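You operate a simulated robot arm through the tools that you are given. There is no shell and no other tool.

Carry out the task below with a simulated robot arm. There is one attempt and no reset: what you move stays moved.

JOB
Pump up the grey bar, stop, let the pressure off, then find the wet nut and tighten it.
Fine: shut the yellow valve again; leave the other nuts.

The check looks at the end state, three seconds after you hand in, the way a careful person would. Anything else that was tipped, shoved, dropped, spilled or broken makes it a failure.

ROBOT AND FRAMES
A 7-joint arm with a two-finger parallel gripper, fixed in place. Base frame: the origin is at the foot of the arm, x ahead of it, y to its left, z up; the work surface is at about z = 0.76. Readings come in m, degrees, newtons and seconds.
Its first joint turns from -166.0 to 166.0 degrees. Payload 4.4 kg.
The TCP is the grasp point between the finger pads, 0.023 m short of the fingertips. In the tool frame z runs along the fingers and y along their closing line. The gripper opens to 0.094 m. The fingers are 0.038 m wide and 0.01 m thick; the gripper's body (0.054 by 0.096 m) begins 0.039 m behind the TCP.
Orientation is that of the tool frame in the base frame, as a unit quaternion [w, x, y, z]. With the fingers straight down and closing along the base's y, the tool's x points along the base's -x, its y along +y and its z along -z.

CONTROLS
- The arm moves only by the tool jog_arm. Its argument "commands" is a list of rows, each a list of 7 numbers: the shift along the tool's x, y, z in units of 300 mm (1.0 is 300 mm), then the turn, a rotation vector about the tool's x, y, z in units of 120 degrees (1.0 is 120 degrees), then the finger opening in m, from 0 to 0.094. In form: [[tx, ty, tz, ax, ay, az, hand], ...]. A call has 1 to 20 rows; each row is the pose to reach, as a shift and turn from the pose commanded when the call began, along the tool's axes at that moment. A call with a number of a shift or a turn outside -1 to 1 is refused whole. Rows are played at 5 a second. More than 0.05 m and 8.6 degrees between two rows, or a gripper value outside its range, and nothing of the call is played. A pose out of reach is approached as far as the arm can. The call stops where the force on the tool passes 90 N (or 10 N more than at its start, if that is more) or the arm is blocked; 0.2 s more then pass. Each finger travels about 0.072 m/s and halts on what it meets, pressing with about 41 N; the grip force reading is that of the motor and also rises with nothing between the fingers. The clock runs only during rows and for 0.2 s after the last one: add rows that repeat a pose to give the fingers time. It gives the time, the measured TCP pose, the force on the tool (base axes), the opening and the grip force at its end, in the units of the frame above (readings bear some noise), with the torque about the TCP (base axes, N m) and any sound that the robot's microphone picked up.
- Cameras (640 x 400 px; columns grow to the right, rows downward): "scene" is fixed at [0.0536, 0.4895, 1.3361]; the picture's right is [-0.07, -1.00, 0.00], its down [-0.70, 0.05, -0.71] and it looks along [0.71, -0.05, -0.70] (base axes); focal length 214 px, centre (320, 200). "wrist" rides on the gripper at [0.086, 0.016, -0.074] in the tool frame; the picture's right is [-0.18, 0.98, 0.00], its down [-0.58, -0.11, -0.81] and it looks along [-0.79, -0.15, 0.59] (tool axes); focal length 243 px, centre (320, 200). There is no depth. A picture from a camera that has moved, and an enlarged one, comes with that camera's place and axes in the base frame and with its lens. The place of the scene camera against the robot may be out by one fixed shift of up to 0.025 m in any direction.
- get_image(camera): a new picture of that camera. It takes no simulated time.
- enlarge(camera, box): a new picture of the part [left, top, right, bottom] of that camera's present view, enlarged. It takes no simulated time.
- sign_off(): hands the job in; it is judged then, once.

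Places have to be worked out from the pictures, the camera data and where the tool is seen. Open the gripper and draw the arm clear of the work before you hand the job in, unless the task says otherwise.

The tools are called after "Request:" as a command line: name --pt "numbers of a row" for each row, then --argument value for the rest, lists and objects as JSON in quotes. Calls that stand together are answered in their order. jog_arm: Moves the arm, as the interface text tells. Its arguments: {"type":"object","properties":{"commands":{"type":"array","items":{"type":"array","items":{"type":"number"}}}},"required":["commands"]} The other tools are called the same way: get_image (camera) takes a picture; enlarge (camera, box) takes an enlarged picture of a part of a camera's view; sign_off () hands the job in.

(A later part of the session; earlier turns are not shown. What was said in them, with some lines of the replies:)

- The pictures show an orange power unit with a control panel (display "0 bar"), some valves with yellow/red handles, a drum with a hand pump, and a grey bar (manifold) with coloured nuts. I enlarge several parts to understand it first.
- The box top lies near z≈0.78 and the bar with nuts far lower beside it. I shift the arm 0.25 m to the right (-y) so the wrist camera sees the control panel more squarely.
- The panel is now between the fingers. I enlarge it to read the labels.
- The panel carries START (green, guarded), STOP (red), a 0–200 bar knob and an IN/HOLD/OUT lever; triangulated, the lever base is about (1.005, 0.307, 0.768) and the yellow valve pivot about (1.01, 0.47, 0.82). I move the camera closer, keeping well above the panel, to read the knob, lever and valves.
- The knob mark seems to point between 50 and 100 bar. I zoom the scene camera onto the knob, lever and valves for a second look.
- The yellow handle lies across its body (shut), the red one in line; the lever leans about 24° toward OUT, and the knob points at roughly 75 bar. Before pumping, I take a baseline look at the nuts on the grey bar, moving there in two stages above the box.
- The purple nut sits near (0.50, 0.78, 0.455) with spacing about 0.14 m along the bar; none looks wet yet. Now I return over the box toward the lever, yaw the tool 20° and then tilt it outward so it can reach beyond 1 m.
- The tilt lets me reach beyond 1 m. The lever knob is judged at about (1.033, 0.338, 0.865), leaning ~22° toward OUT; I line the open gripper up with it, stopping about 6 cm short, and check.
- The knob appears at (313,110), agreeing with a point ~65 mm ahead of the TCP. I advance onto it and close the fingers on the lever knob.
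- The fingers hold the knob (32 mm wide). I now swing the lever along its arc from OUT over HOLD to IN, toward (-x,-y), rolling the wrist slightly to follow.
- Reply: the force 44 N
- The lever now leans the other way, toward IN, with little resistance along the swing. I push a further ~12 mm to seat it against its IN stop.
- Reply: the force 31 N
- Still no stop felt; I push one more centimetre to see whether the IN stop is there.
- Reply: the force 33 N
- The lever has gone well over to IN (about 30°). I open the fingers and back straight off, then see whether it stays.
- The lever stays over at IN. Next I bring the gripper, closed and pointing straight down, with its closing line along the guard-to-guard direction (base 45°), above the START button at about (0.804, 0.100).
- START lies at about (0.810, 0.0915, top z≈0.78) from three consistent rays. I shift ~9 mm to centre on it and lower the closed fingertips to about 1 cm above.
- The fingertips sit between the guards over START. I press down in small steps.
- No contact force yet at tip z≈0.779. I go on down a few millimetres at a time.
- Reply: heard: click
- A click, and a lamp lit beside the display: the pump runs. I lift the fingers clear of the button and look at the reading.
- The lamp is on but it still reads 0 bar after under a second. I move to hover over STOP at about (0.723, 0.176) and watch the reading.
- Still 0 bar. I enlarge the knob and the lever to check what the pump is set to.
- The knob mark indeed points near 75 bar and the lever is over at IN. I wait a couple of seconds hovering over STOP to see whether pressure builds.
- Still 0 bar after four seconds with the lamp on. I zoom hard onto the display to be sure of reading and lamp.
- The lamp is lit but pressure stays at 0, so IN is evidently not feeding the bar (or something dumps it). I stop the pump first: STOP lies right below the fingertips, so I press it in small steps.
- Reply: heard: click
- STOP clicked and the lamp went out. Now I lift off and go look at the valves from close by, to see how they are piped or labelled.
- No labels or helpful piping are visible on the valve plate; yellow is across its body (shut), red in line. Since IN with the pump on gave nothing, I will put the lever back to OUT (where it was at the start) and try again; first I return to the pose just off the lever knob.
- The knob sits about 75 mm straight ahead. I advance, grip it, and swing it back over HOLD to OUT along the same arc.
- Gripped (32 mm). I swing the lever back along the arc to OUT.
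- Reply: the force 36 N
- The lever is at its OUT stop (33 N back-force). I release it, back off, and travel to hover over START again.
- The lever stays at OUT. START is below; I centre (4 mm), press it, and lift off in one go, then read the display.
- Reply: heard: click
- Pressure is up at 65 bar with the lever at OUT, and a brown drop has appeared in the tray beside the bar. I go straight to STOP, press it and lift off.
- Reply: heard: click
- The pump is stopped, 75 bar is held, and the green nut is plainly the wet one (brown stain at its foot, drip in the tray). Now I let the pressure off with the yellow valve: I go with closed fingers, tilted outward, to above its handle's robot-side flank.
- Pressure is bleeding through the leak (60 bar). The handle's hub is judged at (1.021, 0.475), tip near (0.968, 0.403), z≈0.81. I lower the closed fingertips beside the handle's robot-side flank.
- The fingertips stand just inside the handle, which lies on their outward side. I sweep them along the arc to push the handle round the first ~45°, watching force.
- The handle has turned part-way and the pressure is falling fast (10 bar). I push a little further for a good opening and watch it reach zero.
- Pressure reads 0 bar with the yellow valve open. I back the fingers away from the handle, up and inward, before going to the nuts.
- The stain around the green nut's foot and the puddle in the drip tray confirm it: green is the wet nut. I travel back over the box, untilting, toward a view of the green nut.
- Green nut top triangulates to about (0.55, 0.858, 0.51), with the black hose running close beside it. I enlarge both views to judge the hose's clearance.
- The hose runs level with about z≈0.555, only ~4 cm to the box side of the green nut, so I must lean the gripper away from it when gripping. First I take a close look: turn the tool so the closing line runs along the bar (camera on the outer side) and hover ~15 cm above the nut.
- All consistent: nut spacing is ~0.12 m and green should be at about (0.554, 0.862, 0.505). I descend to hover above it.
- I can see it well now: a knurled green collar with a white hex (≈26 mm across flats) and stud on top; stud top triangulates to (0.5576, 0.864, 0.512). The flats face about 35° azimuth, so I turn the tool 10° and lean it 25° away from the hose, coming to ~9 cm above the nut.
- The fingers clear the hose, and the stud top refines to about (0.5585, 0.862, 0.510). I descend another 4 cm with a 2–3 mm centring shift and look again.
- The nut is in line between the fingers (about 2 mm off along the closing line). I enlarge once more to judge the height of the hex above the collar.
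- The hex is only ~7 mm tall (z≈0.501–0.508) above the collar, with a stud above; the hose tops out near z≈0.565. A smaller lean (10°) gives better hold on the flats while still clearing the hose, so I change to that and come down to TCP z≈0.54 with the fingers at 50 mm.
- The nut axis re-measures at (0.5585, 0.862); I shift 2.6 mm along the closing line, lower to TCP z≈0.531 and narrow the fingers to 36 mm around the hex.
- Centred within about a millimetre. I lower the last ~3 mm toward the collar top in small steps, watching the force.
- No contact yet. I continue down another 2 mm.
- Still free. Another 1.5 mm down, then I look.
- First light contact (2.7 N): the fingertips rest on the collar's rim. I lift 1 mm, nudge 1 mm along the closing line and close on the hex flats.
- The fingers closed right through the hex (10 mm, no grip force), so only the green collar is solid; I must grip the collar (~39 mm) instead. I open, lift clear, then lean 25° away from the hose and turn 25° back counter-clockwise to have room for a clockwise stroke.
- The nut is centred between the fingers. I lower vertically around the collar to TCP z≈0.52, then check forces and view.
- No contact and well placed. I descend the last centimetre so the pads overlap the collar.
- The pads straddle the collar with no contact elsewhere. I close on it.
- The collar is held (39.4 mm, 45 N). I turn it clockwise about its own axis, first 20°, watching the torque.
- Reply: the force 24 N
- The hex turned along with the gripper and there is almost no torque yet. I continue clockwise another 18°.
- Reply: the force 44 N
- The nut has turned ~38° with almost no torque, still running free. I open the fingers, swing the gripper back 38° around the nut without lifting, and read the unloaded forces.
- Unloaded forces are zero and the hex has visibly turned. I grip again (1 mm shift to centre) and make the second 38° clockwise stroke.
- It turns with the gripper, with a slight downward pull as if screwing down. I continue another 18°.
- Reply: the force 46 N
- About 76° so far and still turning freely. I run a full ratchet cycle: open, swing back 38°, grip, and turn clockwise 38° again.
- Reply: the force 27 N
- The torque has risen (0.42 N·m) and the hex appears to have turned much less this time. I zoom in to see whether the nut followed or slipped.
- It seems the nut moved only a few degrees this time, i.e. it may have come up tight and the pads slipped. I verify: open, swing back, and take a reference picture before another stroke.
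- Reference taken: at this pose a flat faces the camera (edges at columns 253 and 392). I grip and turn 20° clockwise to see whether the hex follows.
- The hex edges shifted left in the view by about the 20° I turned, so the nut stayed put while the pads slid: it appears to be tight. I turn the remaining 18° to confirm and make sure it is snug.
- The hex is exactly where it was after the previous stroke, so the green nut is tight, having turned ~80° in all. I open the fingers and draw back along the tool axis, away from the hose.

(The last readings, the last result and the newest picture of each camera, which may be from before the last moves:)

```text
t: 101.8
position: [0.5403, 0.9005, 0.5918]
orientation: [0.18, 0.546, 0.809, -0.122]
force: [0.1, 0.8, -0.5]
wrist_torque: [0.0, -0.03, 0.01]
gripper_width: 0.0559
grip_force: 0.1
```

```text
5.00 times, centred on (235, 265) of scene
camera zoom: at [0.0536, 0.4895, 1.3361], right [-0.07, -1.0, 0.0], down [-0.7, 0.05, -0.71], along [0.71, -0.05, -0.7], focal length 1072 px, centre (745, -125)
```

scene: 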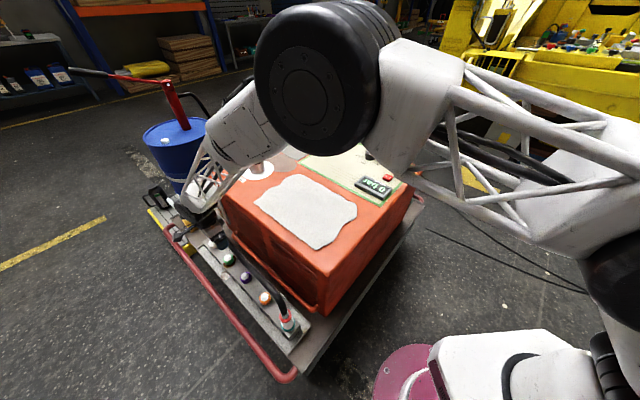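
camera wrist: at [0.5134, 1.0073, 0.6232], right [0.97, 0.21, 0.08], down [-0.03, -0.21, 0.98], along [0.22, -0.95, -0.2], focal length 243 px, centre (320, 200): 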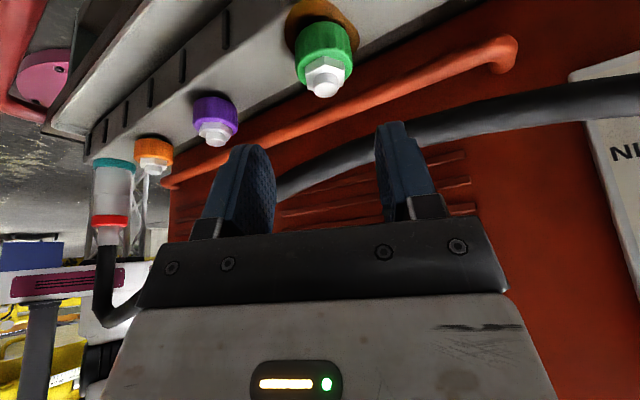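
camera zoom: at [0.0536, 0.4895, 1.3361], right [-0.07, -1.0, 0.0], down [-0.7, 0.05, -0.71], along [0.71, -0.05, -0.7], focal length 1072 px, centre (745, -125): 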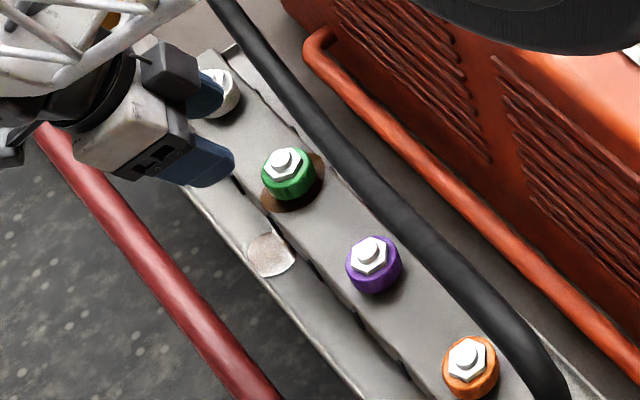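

The green nut is done; the other nuts are untouched. Now I go to shut the yellow valve again: rise and move back over the box, straightening the tool.

Request:
jog_arm --pt "-0.06 -0.04 -0.1 0 0.03 0 0.04" --pt "-0.16 -0.12 -0.19 0 0.06 0 0.02" --pt "-0.27 -0.2 -0.28 0 0.09 0 0.0" --pt "-0.37 -0.28 -0.37 0 0.12 0 0.0" --pt "-0.46 -0.36 -0.46 0 0.15 0 0.0" --pt "-0.55 -0.43 -0.54 0 0.18 0 0.0" --pt "-0.617 -0.484 -0.595 0 0.208 0 0.0" --pt "-0.617 -0.484 -0.595 0 0.208 0 0.0"

Request:
jog_arm --pt "-0.123 0.037 -0.08 0 0 0 0.0" --pt "-0.246 0.074 -0.16 0 0 0 0.0" --pt "-0.368 0.11 -0.233 0 0 0 0.0" --pt "-0.491 0.147 -0.233 0 0 0 0.0" --pt "-0.614 0.184 -0.233 0 0 0 0.0" --pt "-0.614 0.184 -0.233 0 0 0 0.0"

Request:
get_image --camera "scene"

Request:
enlarge --camera "scene" --box '[195, 225, 315, 345]'

```text
t: 103.6
position: [0.44, 0.7625, 0.8316]
orientation: [0.001, 0.56, 0.828, 0.0]
force: [-0.4, 0.1, -0.4]
wrist_torque: [0.02, 0.01, 0.02]
gripper_width: 0.0
grip_force: 40.9
```

```text
t: 105.0
position: [0.5648, 0.6086, 0.9026]
orientation: [0.001, 0.56, 0.829, -0.001]
force: [1.1, 0.1, -0.6]
wrist_torque: [-0.05, 0.04, -0.03]
gripper_width: 0.0002
grip_force: 40.9
```

```text
taken
```

scene: 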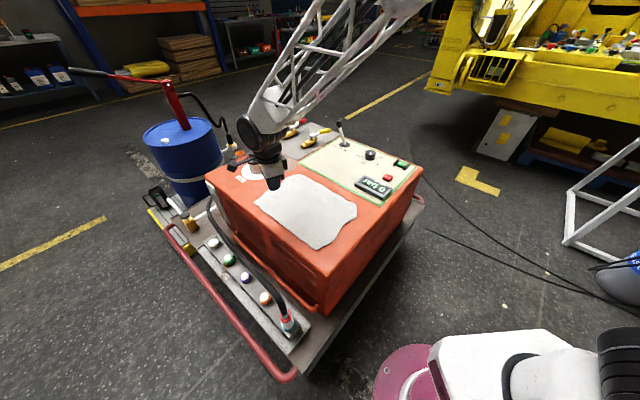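

```text
3.33 times, centred on (255, 285) of scene
camera zoom: at [0.0536, 0.4895, 1.3361], right [-0.07, -1.0, 0.0], down [-0.7, 0.05, -0.71], along [0.71, -0.05, -0.7], focal length 715 px, centre (537, -83)
```

zoom: 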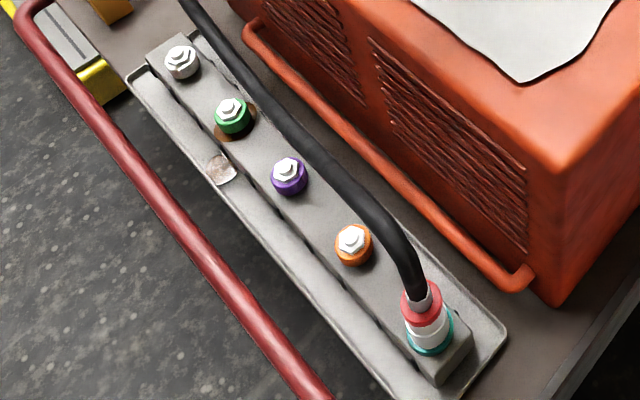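

All is in order around the bar. I carry on over the box, tilting the closed fingers outward 40° in the rolled pose, toward the inner side of the yellow valve.

Request:
jog_arm --pt "-0.118 0.069 0 -0.042 0 0 0.0" --pt "-0.236 0.139 0 -0.083 0 0 0.0" --pt "-0.354 0.208 0 -0.125 0 0 0.0" --pt "-0.472 0.277 0 -0.167 0 0 0.0" --pt "-0.589 0.346 0 -0.208 0 0 0.0" --pt "-0.707 0.416 0 -0.25 0 0 0.0" --pt "-0.825 0.485 0 -0.292 0 0 0.0" --pt "-0.943 0.554 0 -0.333 0 0 0.0" --pt "-0.943 0.554 0 -0.333 0 0 0.0"

Request:
get_image --camera "wrist"

Request:
enlarge --camera "scene" --box '[270, 100, 420, 205]'

```text
t: 107.0
position: [0.8236, 0.4093, 0.9012]
orientation: [0.192, 0.526, 0.779, 0.283]
force: [0.2, 0.0, 0.2]
wrist_torque: [-0.03, -0.02, -0.01]
gripper_width: 0.0003
grip_force: 40.9
```

```text
taken
camera wrist: at [0.7573, 0.4772, 0.9695], right [0.77, 0.11, 0.63], down [-0.34, -0.76, 0.55], along [0.54, -0.64, -0.55], focal length 243 px, centre (320, 200)
```

wrist: 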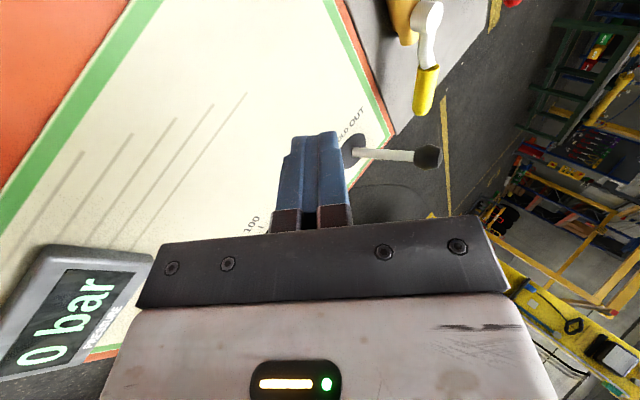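

```text
3.81 times, centred on (345, 152) of scene
camera zoom: at [0.0536, 0.4895, 1.3361], right [-0.07, -1.0, 0.0], down [-0.7, 0.05, -0.71], along [0.71, -0.05, -0.7], focal length 817 px, centre (225, 381)
```

zoom: 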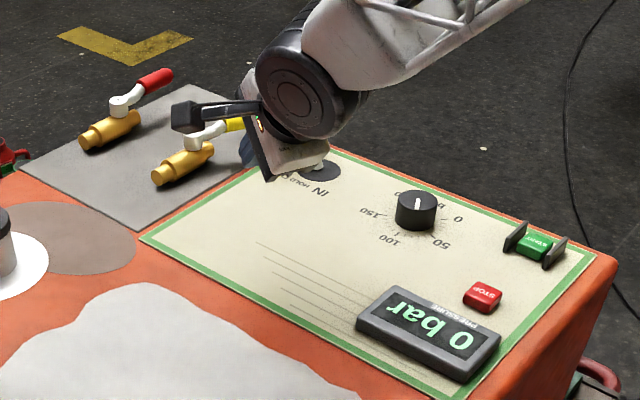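

The handle rises outward: its tip is near (1.05, 0.386, 0.83), pointing about 291° from a hub at (1.016, 0.474). I pass over it at a safe height to its far side.

Request:
jog_arm --pt "-0.04 0.094 0.087 0 0 0 0.0" --pt "-0.081 0.187 0.173 0 0 0 0.0" --pt "-0.121 0.281 0.26 0 0 0 0.0" --pt "-0.161 0.374 0.347 0 0 0 0.0" --pt "-0.202 0.468 0.433 0 0 0 0.0" --pt "-0.242 0.561 0.52 0 0 0 0.0" --pt "-0.242 0.561 0.52 0 0 0 0.0"

Request:
get_image --camera "wrist"

Request:
enlarge --camera "scene" --box '[270, 90, 390, 180]'

```text
t: 108.6
position: [1.0629, 0.4297, 0.8931]
orientation: [0.192, 0.526, 0.779, 0.283]
force: [-0.1, 0.3, 0.1]
wrist_torque: [0.04, -0.02, 0.03]
gripper_width: 0.0
grip_force: 41.1
```

```text
taken
camera wrist: at [0.9964, 0.4978, 0.9602], right [0.77, 0.11, 0.63], down [-0.34, -0.76, 0.55], along [0.54, -0.64, -0.55], focal length 243 px, centre (320, 200)
```

wrist: 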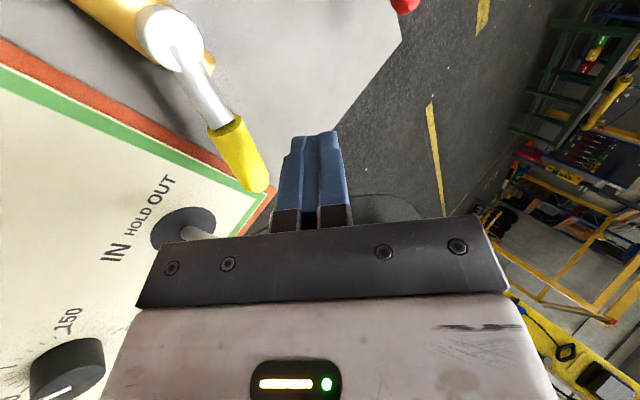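

```text
4.44 times, centred on (330, 135) of scene
camera zoom: at [0.0536, 0.4895, 1.3361], right [-0.07, -1.0, 0.0], down [-0.7, 0.05, -0.71], along [0.71, -0.05, -0.7], focal length 953 px, centre (276, 489)
```

zoom: 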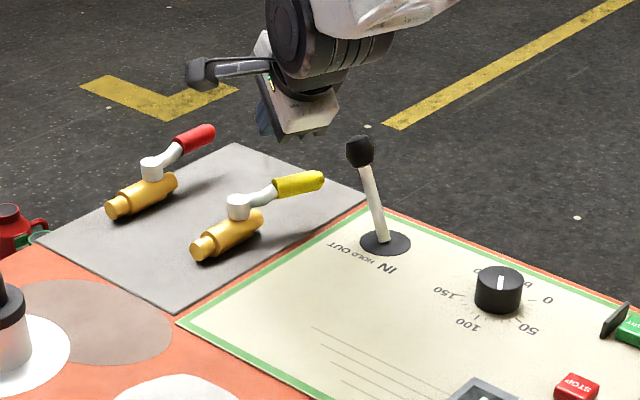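

With a good baseline the handle now triangulates to hub (1.031, 0.475), tip (1.065, 0.382, 0.824). The fingers are beyond it; I shift 13 mm further out and lower to handle height.

Request:
jog_arm --pt "-0.0243 0.0287 0.024 0 0 0 0.0" --pt "-0.0243 -0.01 0.07 0 0 0 0.0" --pt "-0.0243 -0.055 0.123 0 0 0 0.0" --pt "-0.0243 -0.1067 0.185 0 0 0 0.0" --pt "-0.0243 -0.1067 0.185 0 0 0 0.0"

Request:
get_image --camera "wrist"

Request:
enlarge --camera "scene" --box '[270, 90, 390, 180]'

```text
t: 109.8
position: [1.0719, 0.4257, 0.8298]
orientation: [0.191, 0.526, 0.779, 0.282]
force: [1.0, -0.5, 0.2]
wrist_torque: [0.01, 0.0, 0.02]
gripper_width: 0.0001
grip_force: 41.0
```

```text
taken
camera wrist: at [1.0065, 0.4932, 0.8972], right [0.77, 0.11, 0.63], down [-0.34, -0.76, 0.55], along [0.54, -0.64, -0.55], focal length 243 px, centre (320, 200)
```

wrist: 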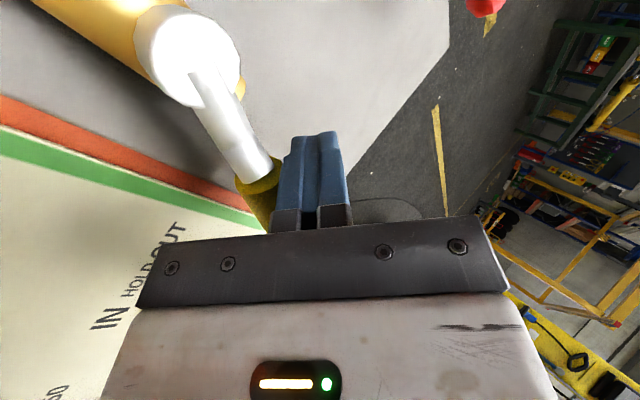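

```text
4.44 times, centred on (330, 135) of scene
camera zoom: at [0.0536, 0.4895, 1.3361], right [-0.07, -1.0, 0.0], down [-0.7, 0.05, -0.71], along [0.71, -0.05, -0.7], focal length 953 px, centre (276, 489)
```

zoom: 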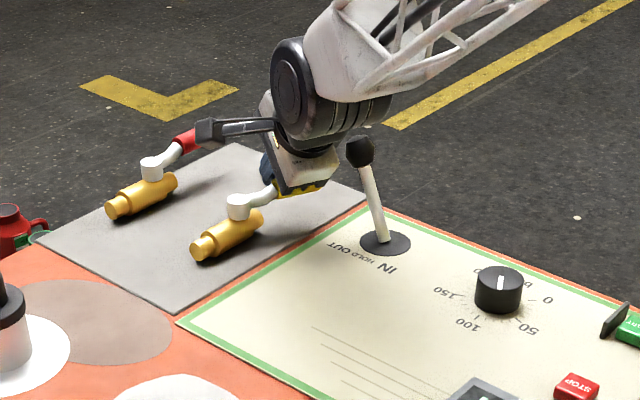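

The closed fingers stand just behind the handle. I now draw them back along the arc to swing the handle toward shut, first to about 250°.

Request:
jog_arm --pt "0.0008 -0.02 -0.0165 0 0 0 0.0" --pt "0.0016 -0.0392 -0.0329 0 0 0 0.0" --pt "-0.0027 -0.051 -0.043 0 0 0 0.0" --pt "-0.007 -0.063 -0.0529 0 0 0 0.0" --pt "-0.0104 -0.08 -0.067 0 0 0 0.0" --pt "-0.0138 -0.0965 -0.081 0 0 0 0.0" --pt "-0.0115 -0.115 -0.0967 0 0 0 0.0" --pt "-0.0092 -0.134 -0.1124 0 0 0 0.0" --pt "-0.0092 -0.134 -0.1124 0 0 0 0.0"

Request:
get_image --camera "wrist"

Request:
enlarge --camera "scene" --box '[270, 90, 390, 180]'

```text
t: 111.8
position: [1.0262, 0.4057, 0.8263]
orientation: [0.191, 0.526, 0.779, 0.282]
force: [0.2, -0.3, -0.5]
wrist_torque: [-0.02, -0.01, 0.01]
gripper_width: 0.0
grip_force: 41.2
```

```text
taken
camera wrist: at [0.9601, 0.4731, 0.8952], right [0.77, 0.11, 0.63], down [-0.34, -0.76, 0.55], along [0.54, -0.64, -0.55], focal length 243 px, centre (320, 200)
```

wrist: 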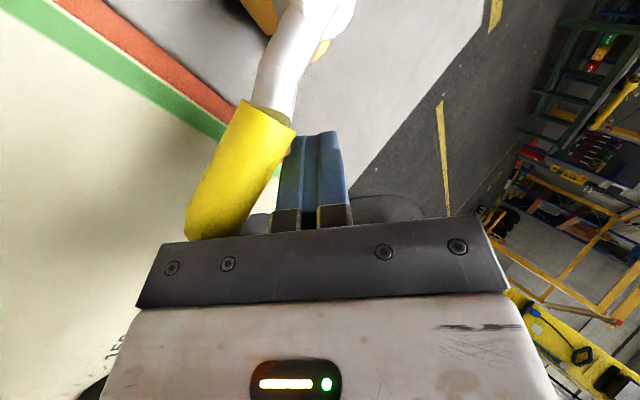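

```text
4.44 times, centred on (330, 135) of scene
camera zoom: at [0.0536, 0.4895, 1.3361], right [-0.07, -1.0, 0.0], down [-0.7, 0.05, -0.71], along [0.71, -0.05, -0.7], focal length 953 px, centre (276, 489)
```

zoom: 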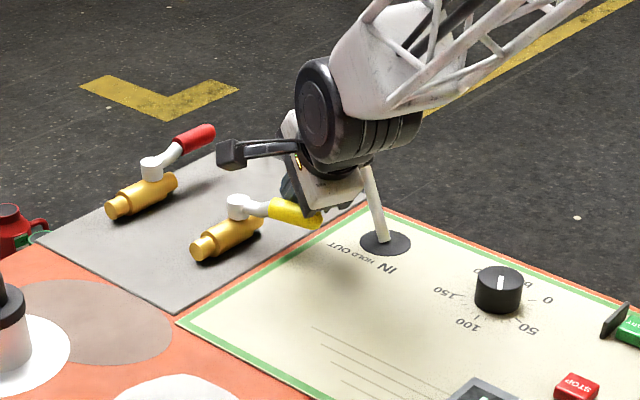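

The handle follows. I keep drawing it toward the shut position at about 226°.

Request:
jog_arm --pt "0.0097 -0.0195 -0.0164 0 0 0 0.0" --pt "0.0194 -0.0389 -0.0327 0 0 0 0.0" --pt "0.0306 -0.051 -0.0428 0 0 0 0.0" --pt "0.0419 -0.063 -0.0529 0 0 0 0.0" --pt "0.0419 -0.063 -0.0529 0 0 0 0.0"

Request:
get_image --camera "wrist"

Request:
enlarge --camera "scene" --box '[270, 90, 390, 180]'

```text
t: 113.0
position: [1.0007, 0.4061, 0.8358]
orientation: [0.195, 0.526, 0.777, 0.285]
force: [39.5, -43.9, 45.5]
wrist_torque: [0.09, 0.14, -0.21]
gripper_width: 0.0001
grip_force: 40.6
```

```text
taken
camera wrist: at [0.935, 0.4735, 0.9029], right [0.76, 0.11, 0.64], down [-0.35, -0.76, 0.54], along [0.55, -0.64, -0.55], focal length 243 px, centre (320, 200)
```

wrist: 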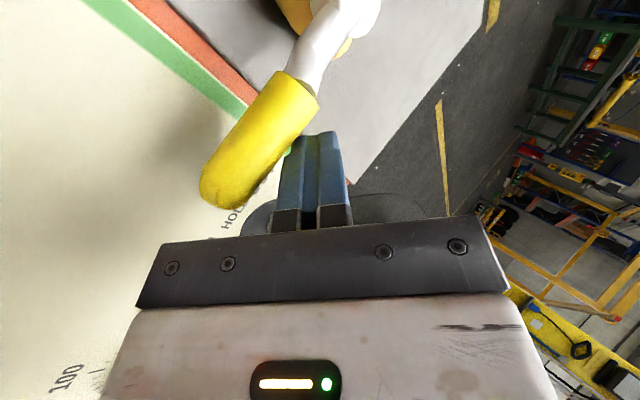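

```text
4.44 times, centred on (330, 135) of scene
camera zoom: at [0.0536, 0.4895, 1.3361], right [-0.07, -1.0, 0.0], down [-0.7, 0.05, -0.71], along [0.71, -0.05, -0.7], focal length 953 px, centre (276, 489)
```

zoom: 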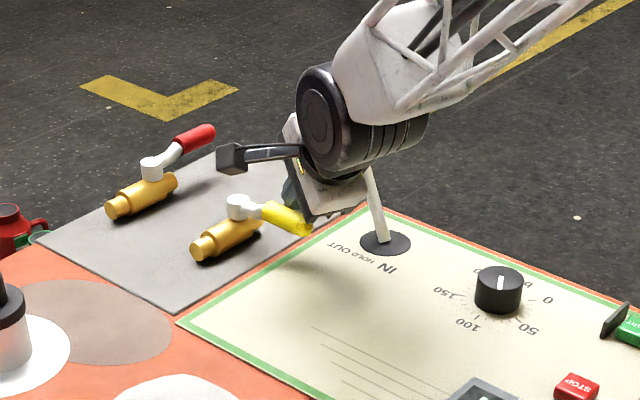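

The fingers meet a firm stop (~59 N along the swing), and the handle lies exactly as at the start: across the body, shut. I back off a centimetre, then lift straight up clear of the handle.

Request:
jog_arm --pt "-0.0112 0.012 0.01 0 0 0 0.0" --pt "-0.0225 0.0241 0.02 0 0 0 0.0" --pt "-0.0225 0.0741 -0.04 0 0 0 0.0" --pt "-0.0225 0.1241 -0.1 0 0 0 0.0" --pt "-0.0225 0.1741 -0.159 0 0 0 0.0" --pt "-0.0225 0.1741 -0.159 0 0 0 0.0"

Request:
get_image --camera "wrist"

Request:
enlarge --camera "scene" --box '[270, 100, 420, 205]'

```text
t: 113.4
position: [1.0037, 0.4064, 0.8365]
orientation: [0.193, 0.526, 0.778, 0.284]
force: [9.2, -4.5, 4.6]
wrist_torque: [0.01, -0.04, -0.07]
gripper_width: 0.0002
grip_force: 41.0
stopped in row 1: the force on the tool passed its limit at 95 N (the readings are from after the stop); the commanded pose is now the measured one
```

```text
taken
camera wrist: at [0.9368, 0.474, 0.9035], right [0.76, 0.11, 0.64], down [-0.34, -0.76, 0.55], along [0.55, -0.64, -0.55], focal length 243 px, centre (320, 200)
```

wrist: 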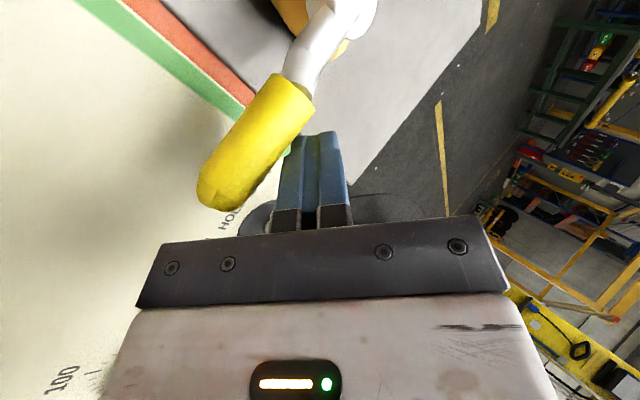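

```text
3.81 times, centred on (345, 152) of scene
camera zoom: at [0.0536, 0.4895, 1.3361], right [-0.07, -1.0, 0.0], down [-0.7, 0.05, -0.71], along [0.71, -0.05, -0.7], focal length 817 px, centre (225, 381)
```

zoom: 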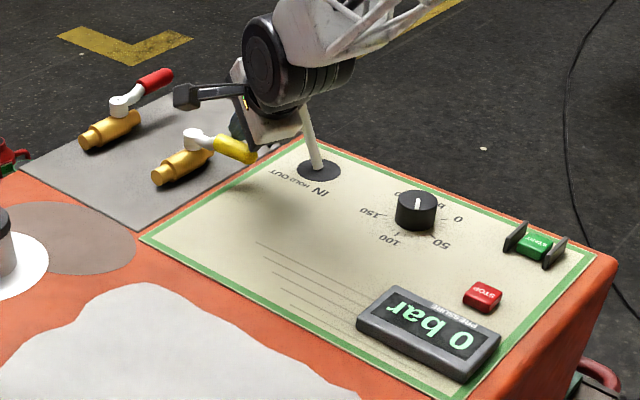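

A brief force peak stopped that first row; the arm is relaxed now (9 N). I move away from the handle's far side by 12 mm and then lift.

Request:
jog_arm --pt "-0.018 0.0067 0.0057 0 0 0 0.0" --pt "-0.036 0.0133 0.0113 0 0 0 0.0" --pt "-0.036 0.0533 -0.036 0 0 0 0.0" --pt "-0.036 0.1033 -0.096 0 0 0 0.0" --pt "-0.036 0.1633 -0.168 0 0 0 0.0" --pt "-0.036 0.1633 -0.168 0 0 0 0.0"

Request:
get_image --camera "wrist"

Request:
enlarge --camera "scene" --box '[270, 100, 420, 205]'

```text
t: 114.8
position: [1.0111, 0.4007, 0.9033]
orientation: [0.194, 0.525, 0.778, 0.284]
force: [0.1, 0.1, -0.7]
wrist_torque: [0.03, -0.03, 0.01]
gripper_width: 0.0
grip_force: 41.1
```

```text
taken
camera wrist: at [0.945, 0.4671, 0.9707], right [0.76, 0.11, 0.64], down [-0.34, -0.76, 0.55], along [0.55, -0.64, -0.55], focal length 243 px, centre (320, 200)
```

wrist: 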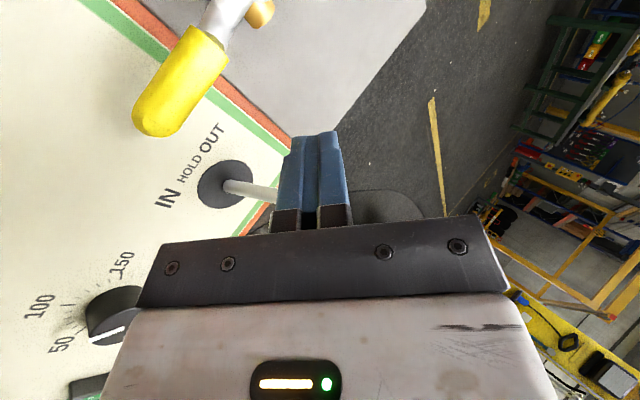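

```text
3.81 times, centred on (345, 152) of scene
camera zoom: at [0.0536, 0.4895, 1.3361], right [-0.07, -1.0, 0.0], down [-0.7, 0.05, -0.71], along [0.71, -0.05, -0.7], focal length 817 px, centre (225, 381)
```

zoom: 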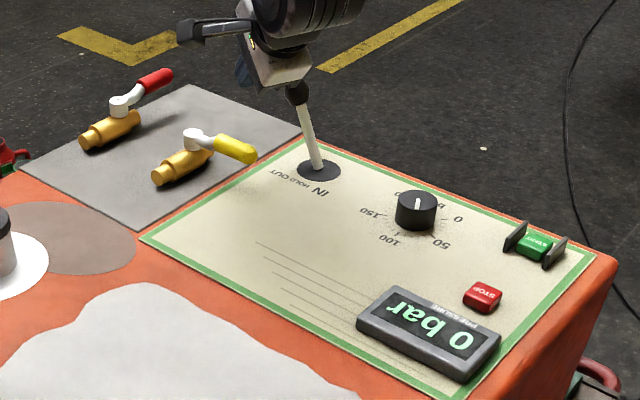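

The yellow handle is back across its body, the lever and knob are as before, and the display reads 0 bar. I draw the arm inward and up, away from the panel, opening the gripper.

Request:
jog_arm --pt "0.035 -0.09 -0.077 0.042 0 0 0.0" --pt "0.07 -0.185 -0.155 0.083 0 0 0.0" --pt "0.106 -0.277 -0.233 0.125 0 0 0.0" --pt "0.141 -0.37 -0.31 0.167 0 0 0.02" --pt "0.176 -0.462 -0.388 0.208 0 0 0.04" --pt "0.212 -0.554 -0.465 0.25 0 0 0.06" --pt "0.247 -0.647 -0.543 0.292 0 0 0.08" --pt "0.282 -0.739 -0.62 0.333 0 0 0.09" --pt "0.282 -0.739 -0.62 0.333 0 0 0.09"

Request:
get_image --camera "wrist"

Request:
enlarge --camera "scene" --box '[270, 105, 360, 165]'

```text
t: 116.8
position: [0.7086, 0.3689, 0.9042]
orientation: [0.001, 0.56, 0.828, 0.001]
force: [0.2, 0.2, -0.4]
wrist_torque: [0.01, -0.01, 0.0]
gripper_width: 0.0899
grip_force: 0.0
```

```text
taken
camera wrist: at [0.6907, 0.4559, 0.9793], right [0.98, 0.2, 0.0], down [0.11, -0.58, 0.81], along [0.16, -0.79, -0.59], focal length 243 px, centre (320, 200)
```

wrist: 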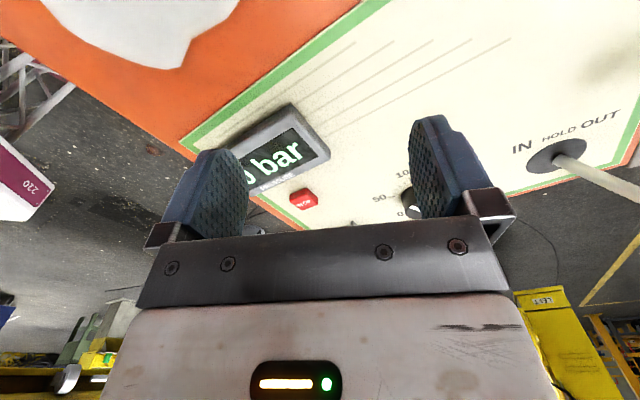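

```text
6.67 times, centred on (315, 135) of scene
camera zoom: at [0.0536, 0.4895, 1.3361], right [-0.07, -1.0, 0.0], down [-0.7, 0.05, -0.71], along [0.71, -0.05, -0.7], focal length 1430 px, centre (353, 633)
```

zoom: 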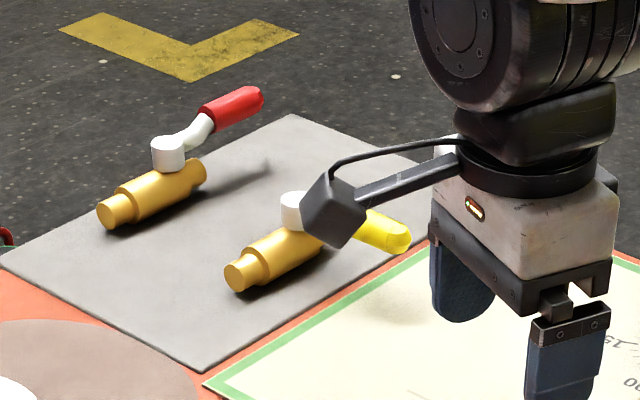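

The yellow handle's tip is back at its original pixel, so the valve is shut. I raise the arm back toward its starting spot, well clear of the work, and then do a last check of everything.

Request:
jog_arm --pt "0.06 -0.04 -0.1 0 0 0 0.09" --pt "0.16 -0.1 -0.19 0 0 0 0.09" --pt "0.26 -0.16 -0.27 0 0 0 0.09" --pt "0.36 -0.23 -0.34 0 0 0 0.09" --pt "0.46 -0.29 -0.42 0 0 0 0.09" --pt "0.56 -0.36 -0.49 0 0 0 0.09" --pt "0.66 -0.42 -0.55 0 0 0 0.09" --pt "0.76 -0.48 -0.61 0 0 0 0.09" --pt "0.868 -0.548 -0.667 0 0 0 0.09" --pt "0.868 -0.548 -0.667 0 0 0 0.09"

Request:
get_image --camera "scene"

Request:
enlarge --camera "scene" --box '[270, 100, 420, 205]'

Request:
enlarge --camera "scene" --box '[195, 225, 275, 305]'

```text
t: 119.0
position: [0.4601, 0.5501, 1.1028]
orientation: [0.002, 0.56, 0.828, 0.001]
force: [-0.7, 0.0, 0.4]
wrist_torque: [0.04, 0.0, 0.02]
gripper_width: 0.0901
grip_force: 0.1
```

```text
taken
```

scene: 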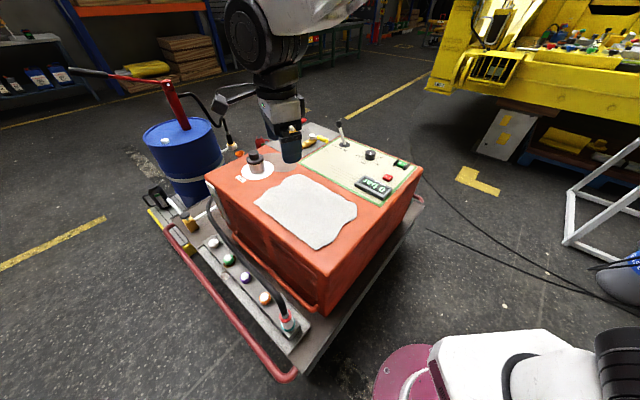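

```text
3.81 times, centred on (345, 152) of scene
camera zoom: at [0.0536, 0.4895, 1.3361], right [-0.07, -1.0, 0.0], down [-0.7, 0.05, -0.71], along [0.71, -0.05, -0.7], focal length 817 px, centre (225, 381)
```

zoom: 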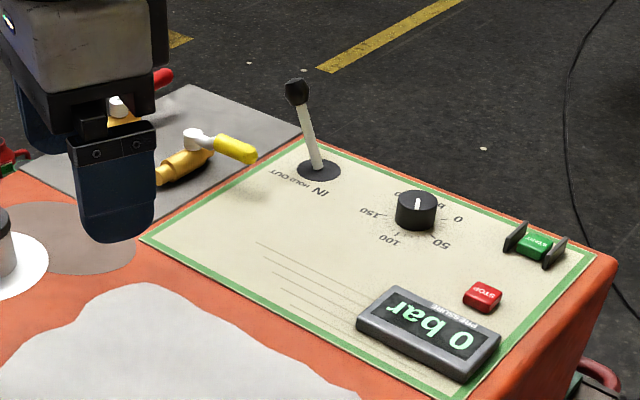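

```text
5.00 times, centred on (235, 265) of scene
camera zoom: at [0.0536, 0.4895, 1.3361], right [-0.07, -1.0, 0.0], down [-0.7, 0.05, -0.71], along [0.71, -0.05, -0.7], focal length 1072 px, centre (745, -125)
```

zoom: 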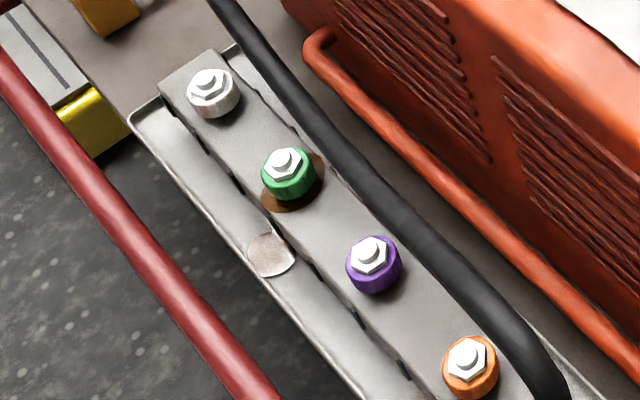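

Final state: pump off and 0 bar, yellow valve shut, green (wet) nut turned to its stop, other nuts, lever and knob as they were, gripper open and arm well clear. I hand the job in.

Request:
sign_off

```text
The job is handed in.
```

I pumped up the grey bar, stopped the pump, let the pressure off, tightened the leaking nut and handed the job in. I have not seen the check's verdict.

- **Pumping:** The lever was at OUT when I started. I moved it to IN first and ran the pump there for about four seconds, but the display stayed at 0 bar. I stopped, put the lever back to OUT and started again; the pressure rose to 75 bar, which is what the knob was set to. I then pressed STOP.
- **Letting the pressure off:** I opened the yellow valve part-way, until the display read 0 bar.
- **The wet nut:** It was the green one, with a brown stain at its foot and a drip in the tray beside it. I turned it about 80° clockwise. After that it would not turn any further and the gripper pads slipped on it, so I took it to be tight. I did not pressurise the bar again to confirm the leak has stopped.
- **Yellow valve:** I shut it again; it came up against its stop and the handle is back where it started.

I did not touch the other nuts, the red valve or the knob. At hand-in the pump was off, the display read 0 bar, and the gripper was open and well clear of the work.
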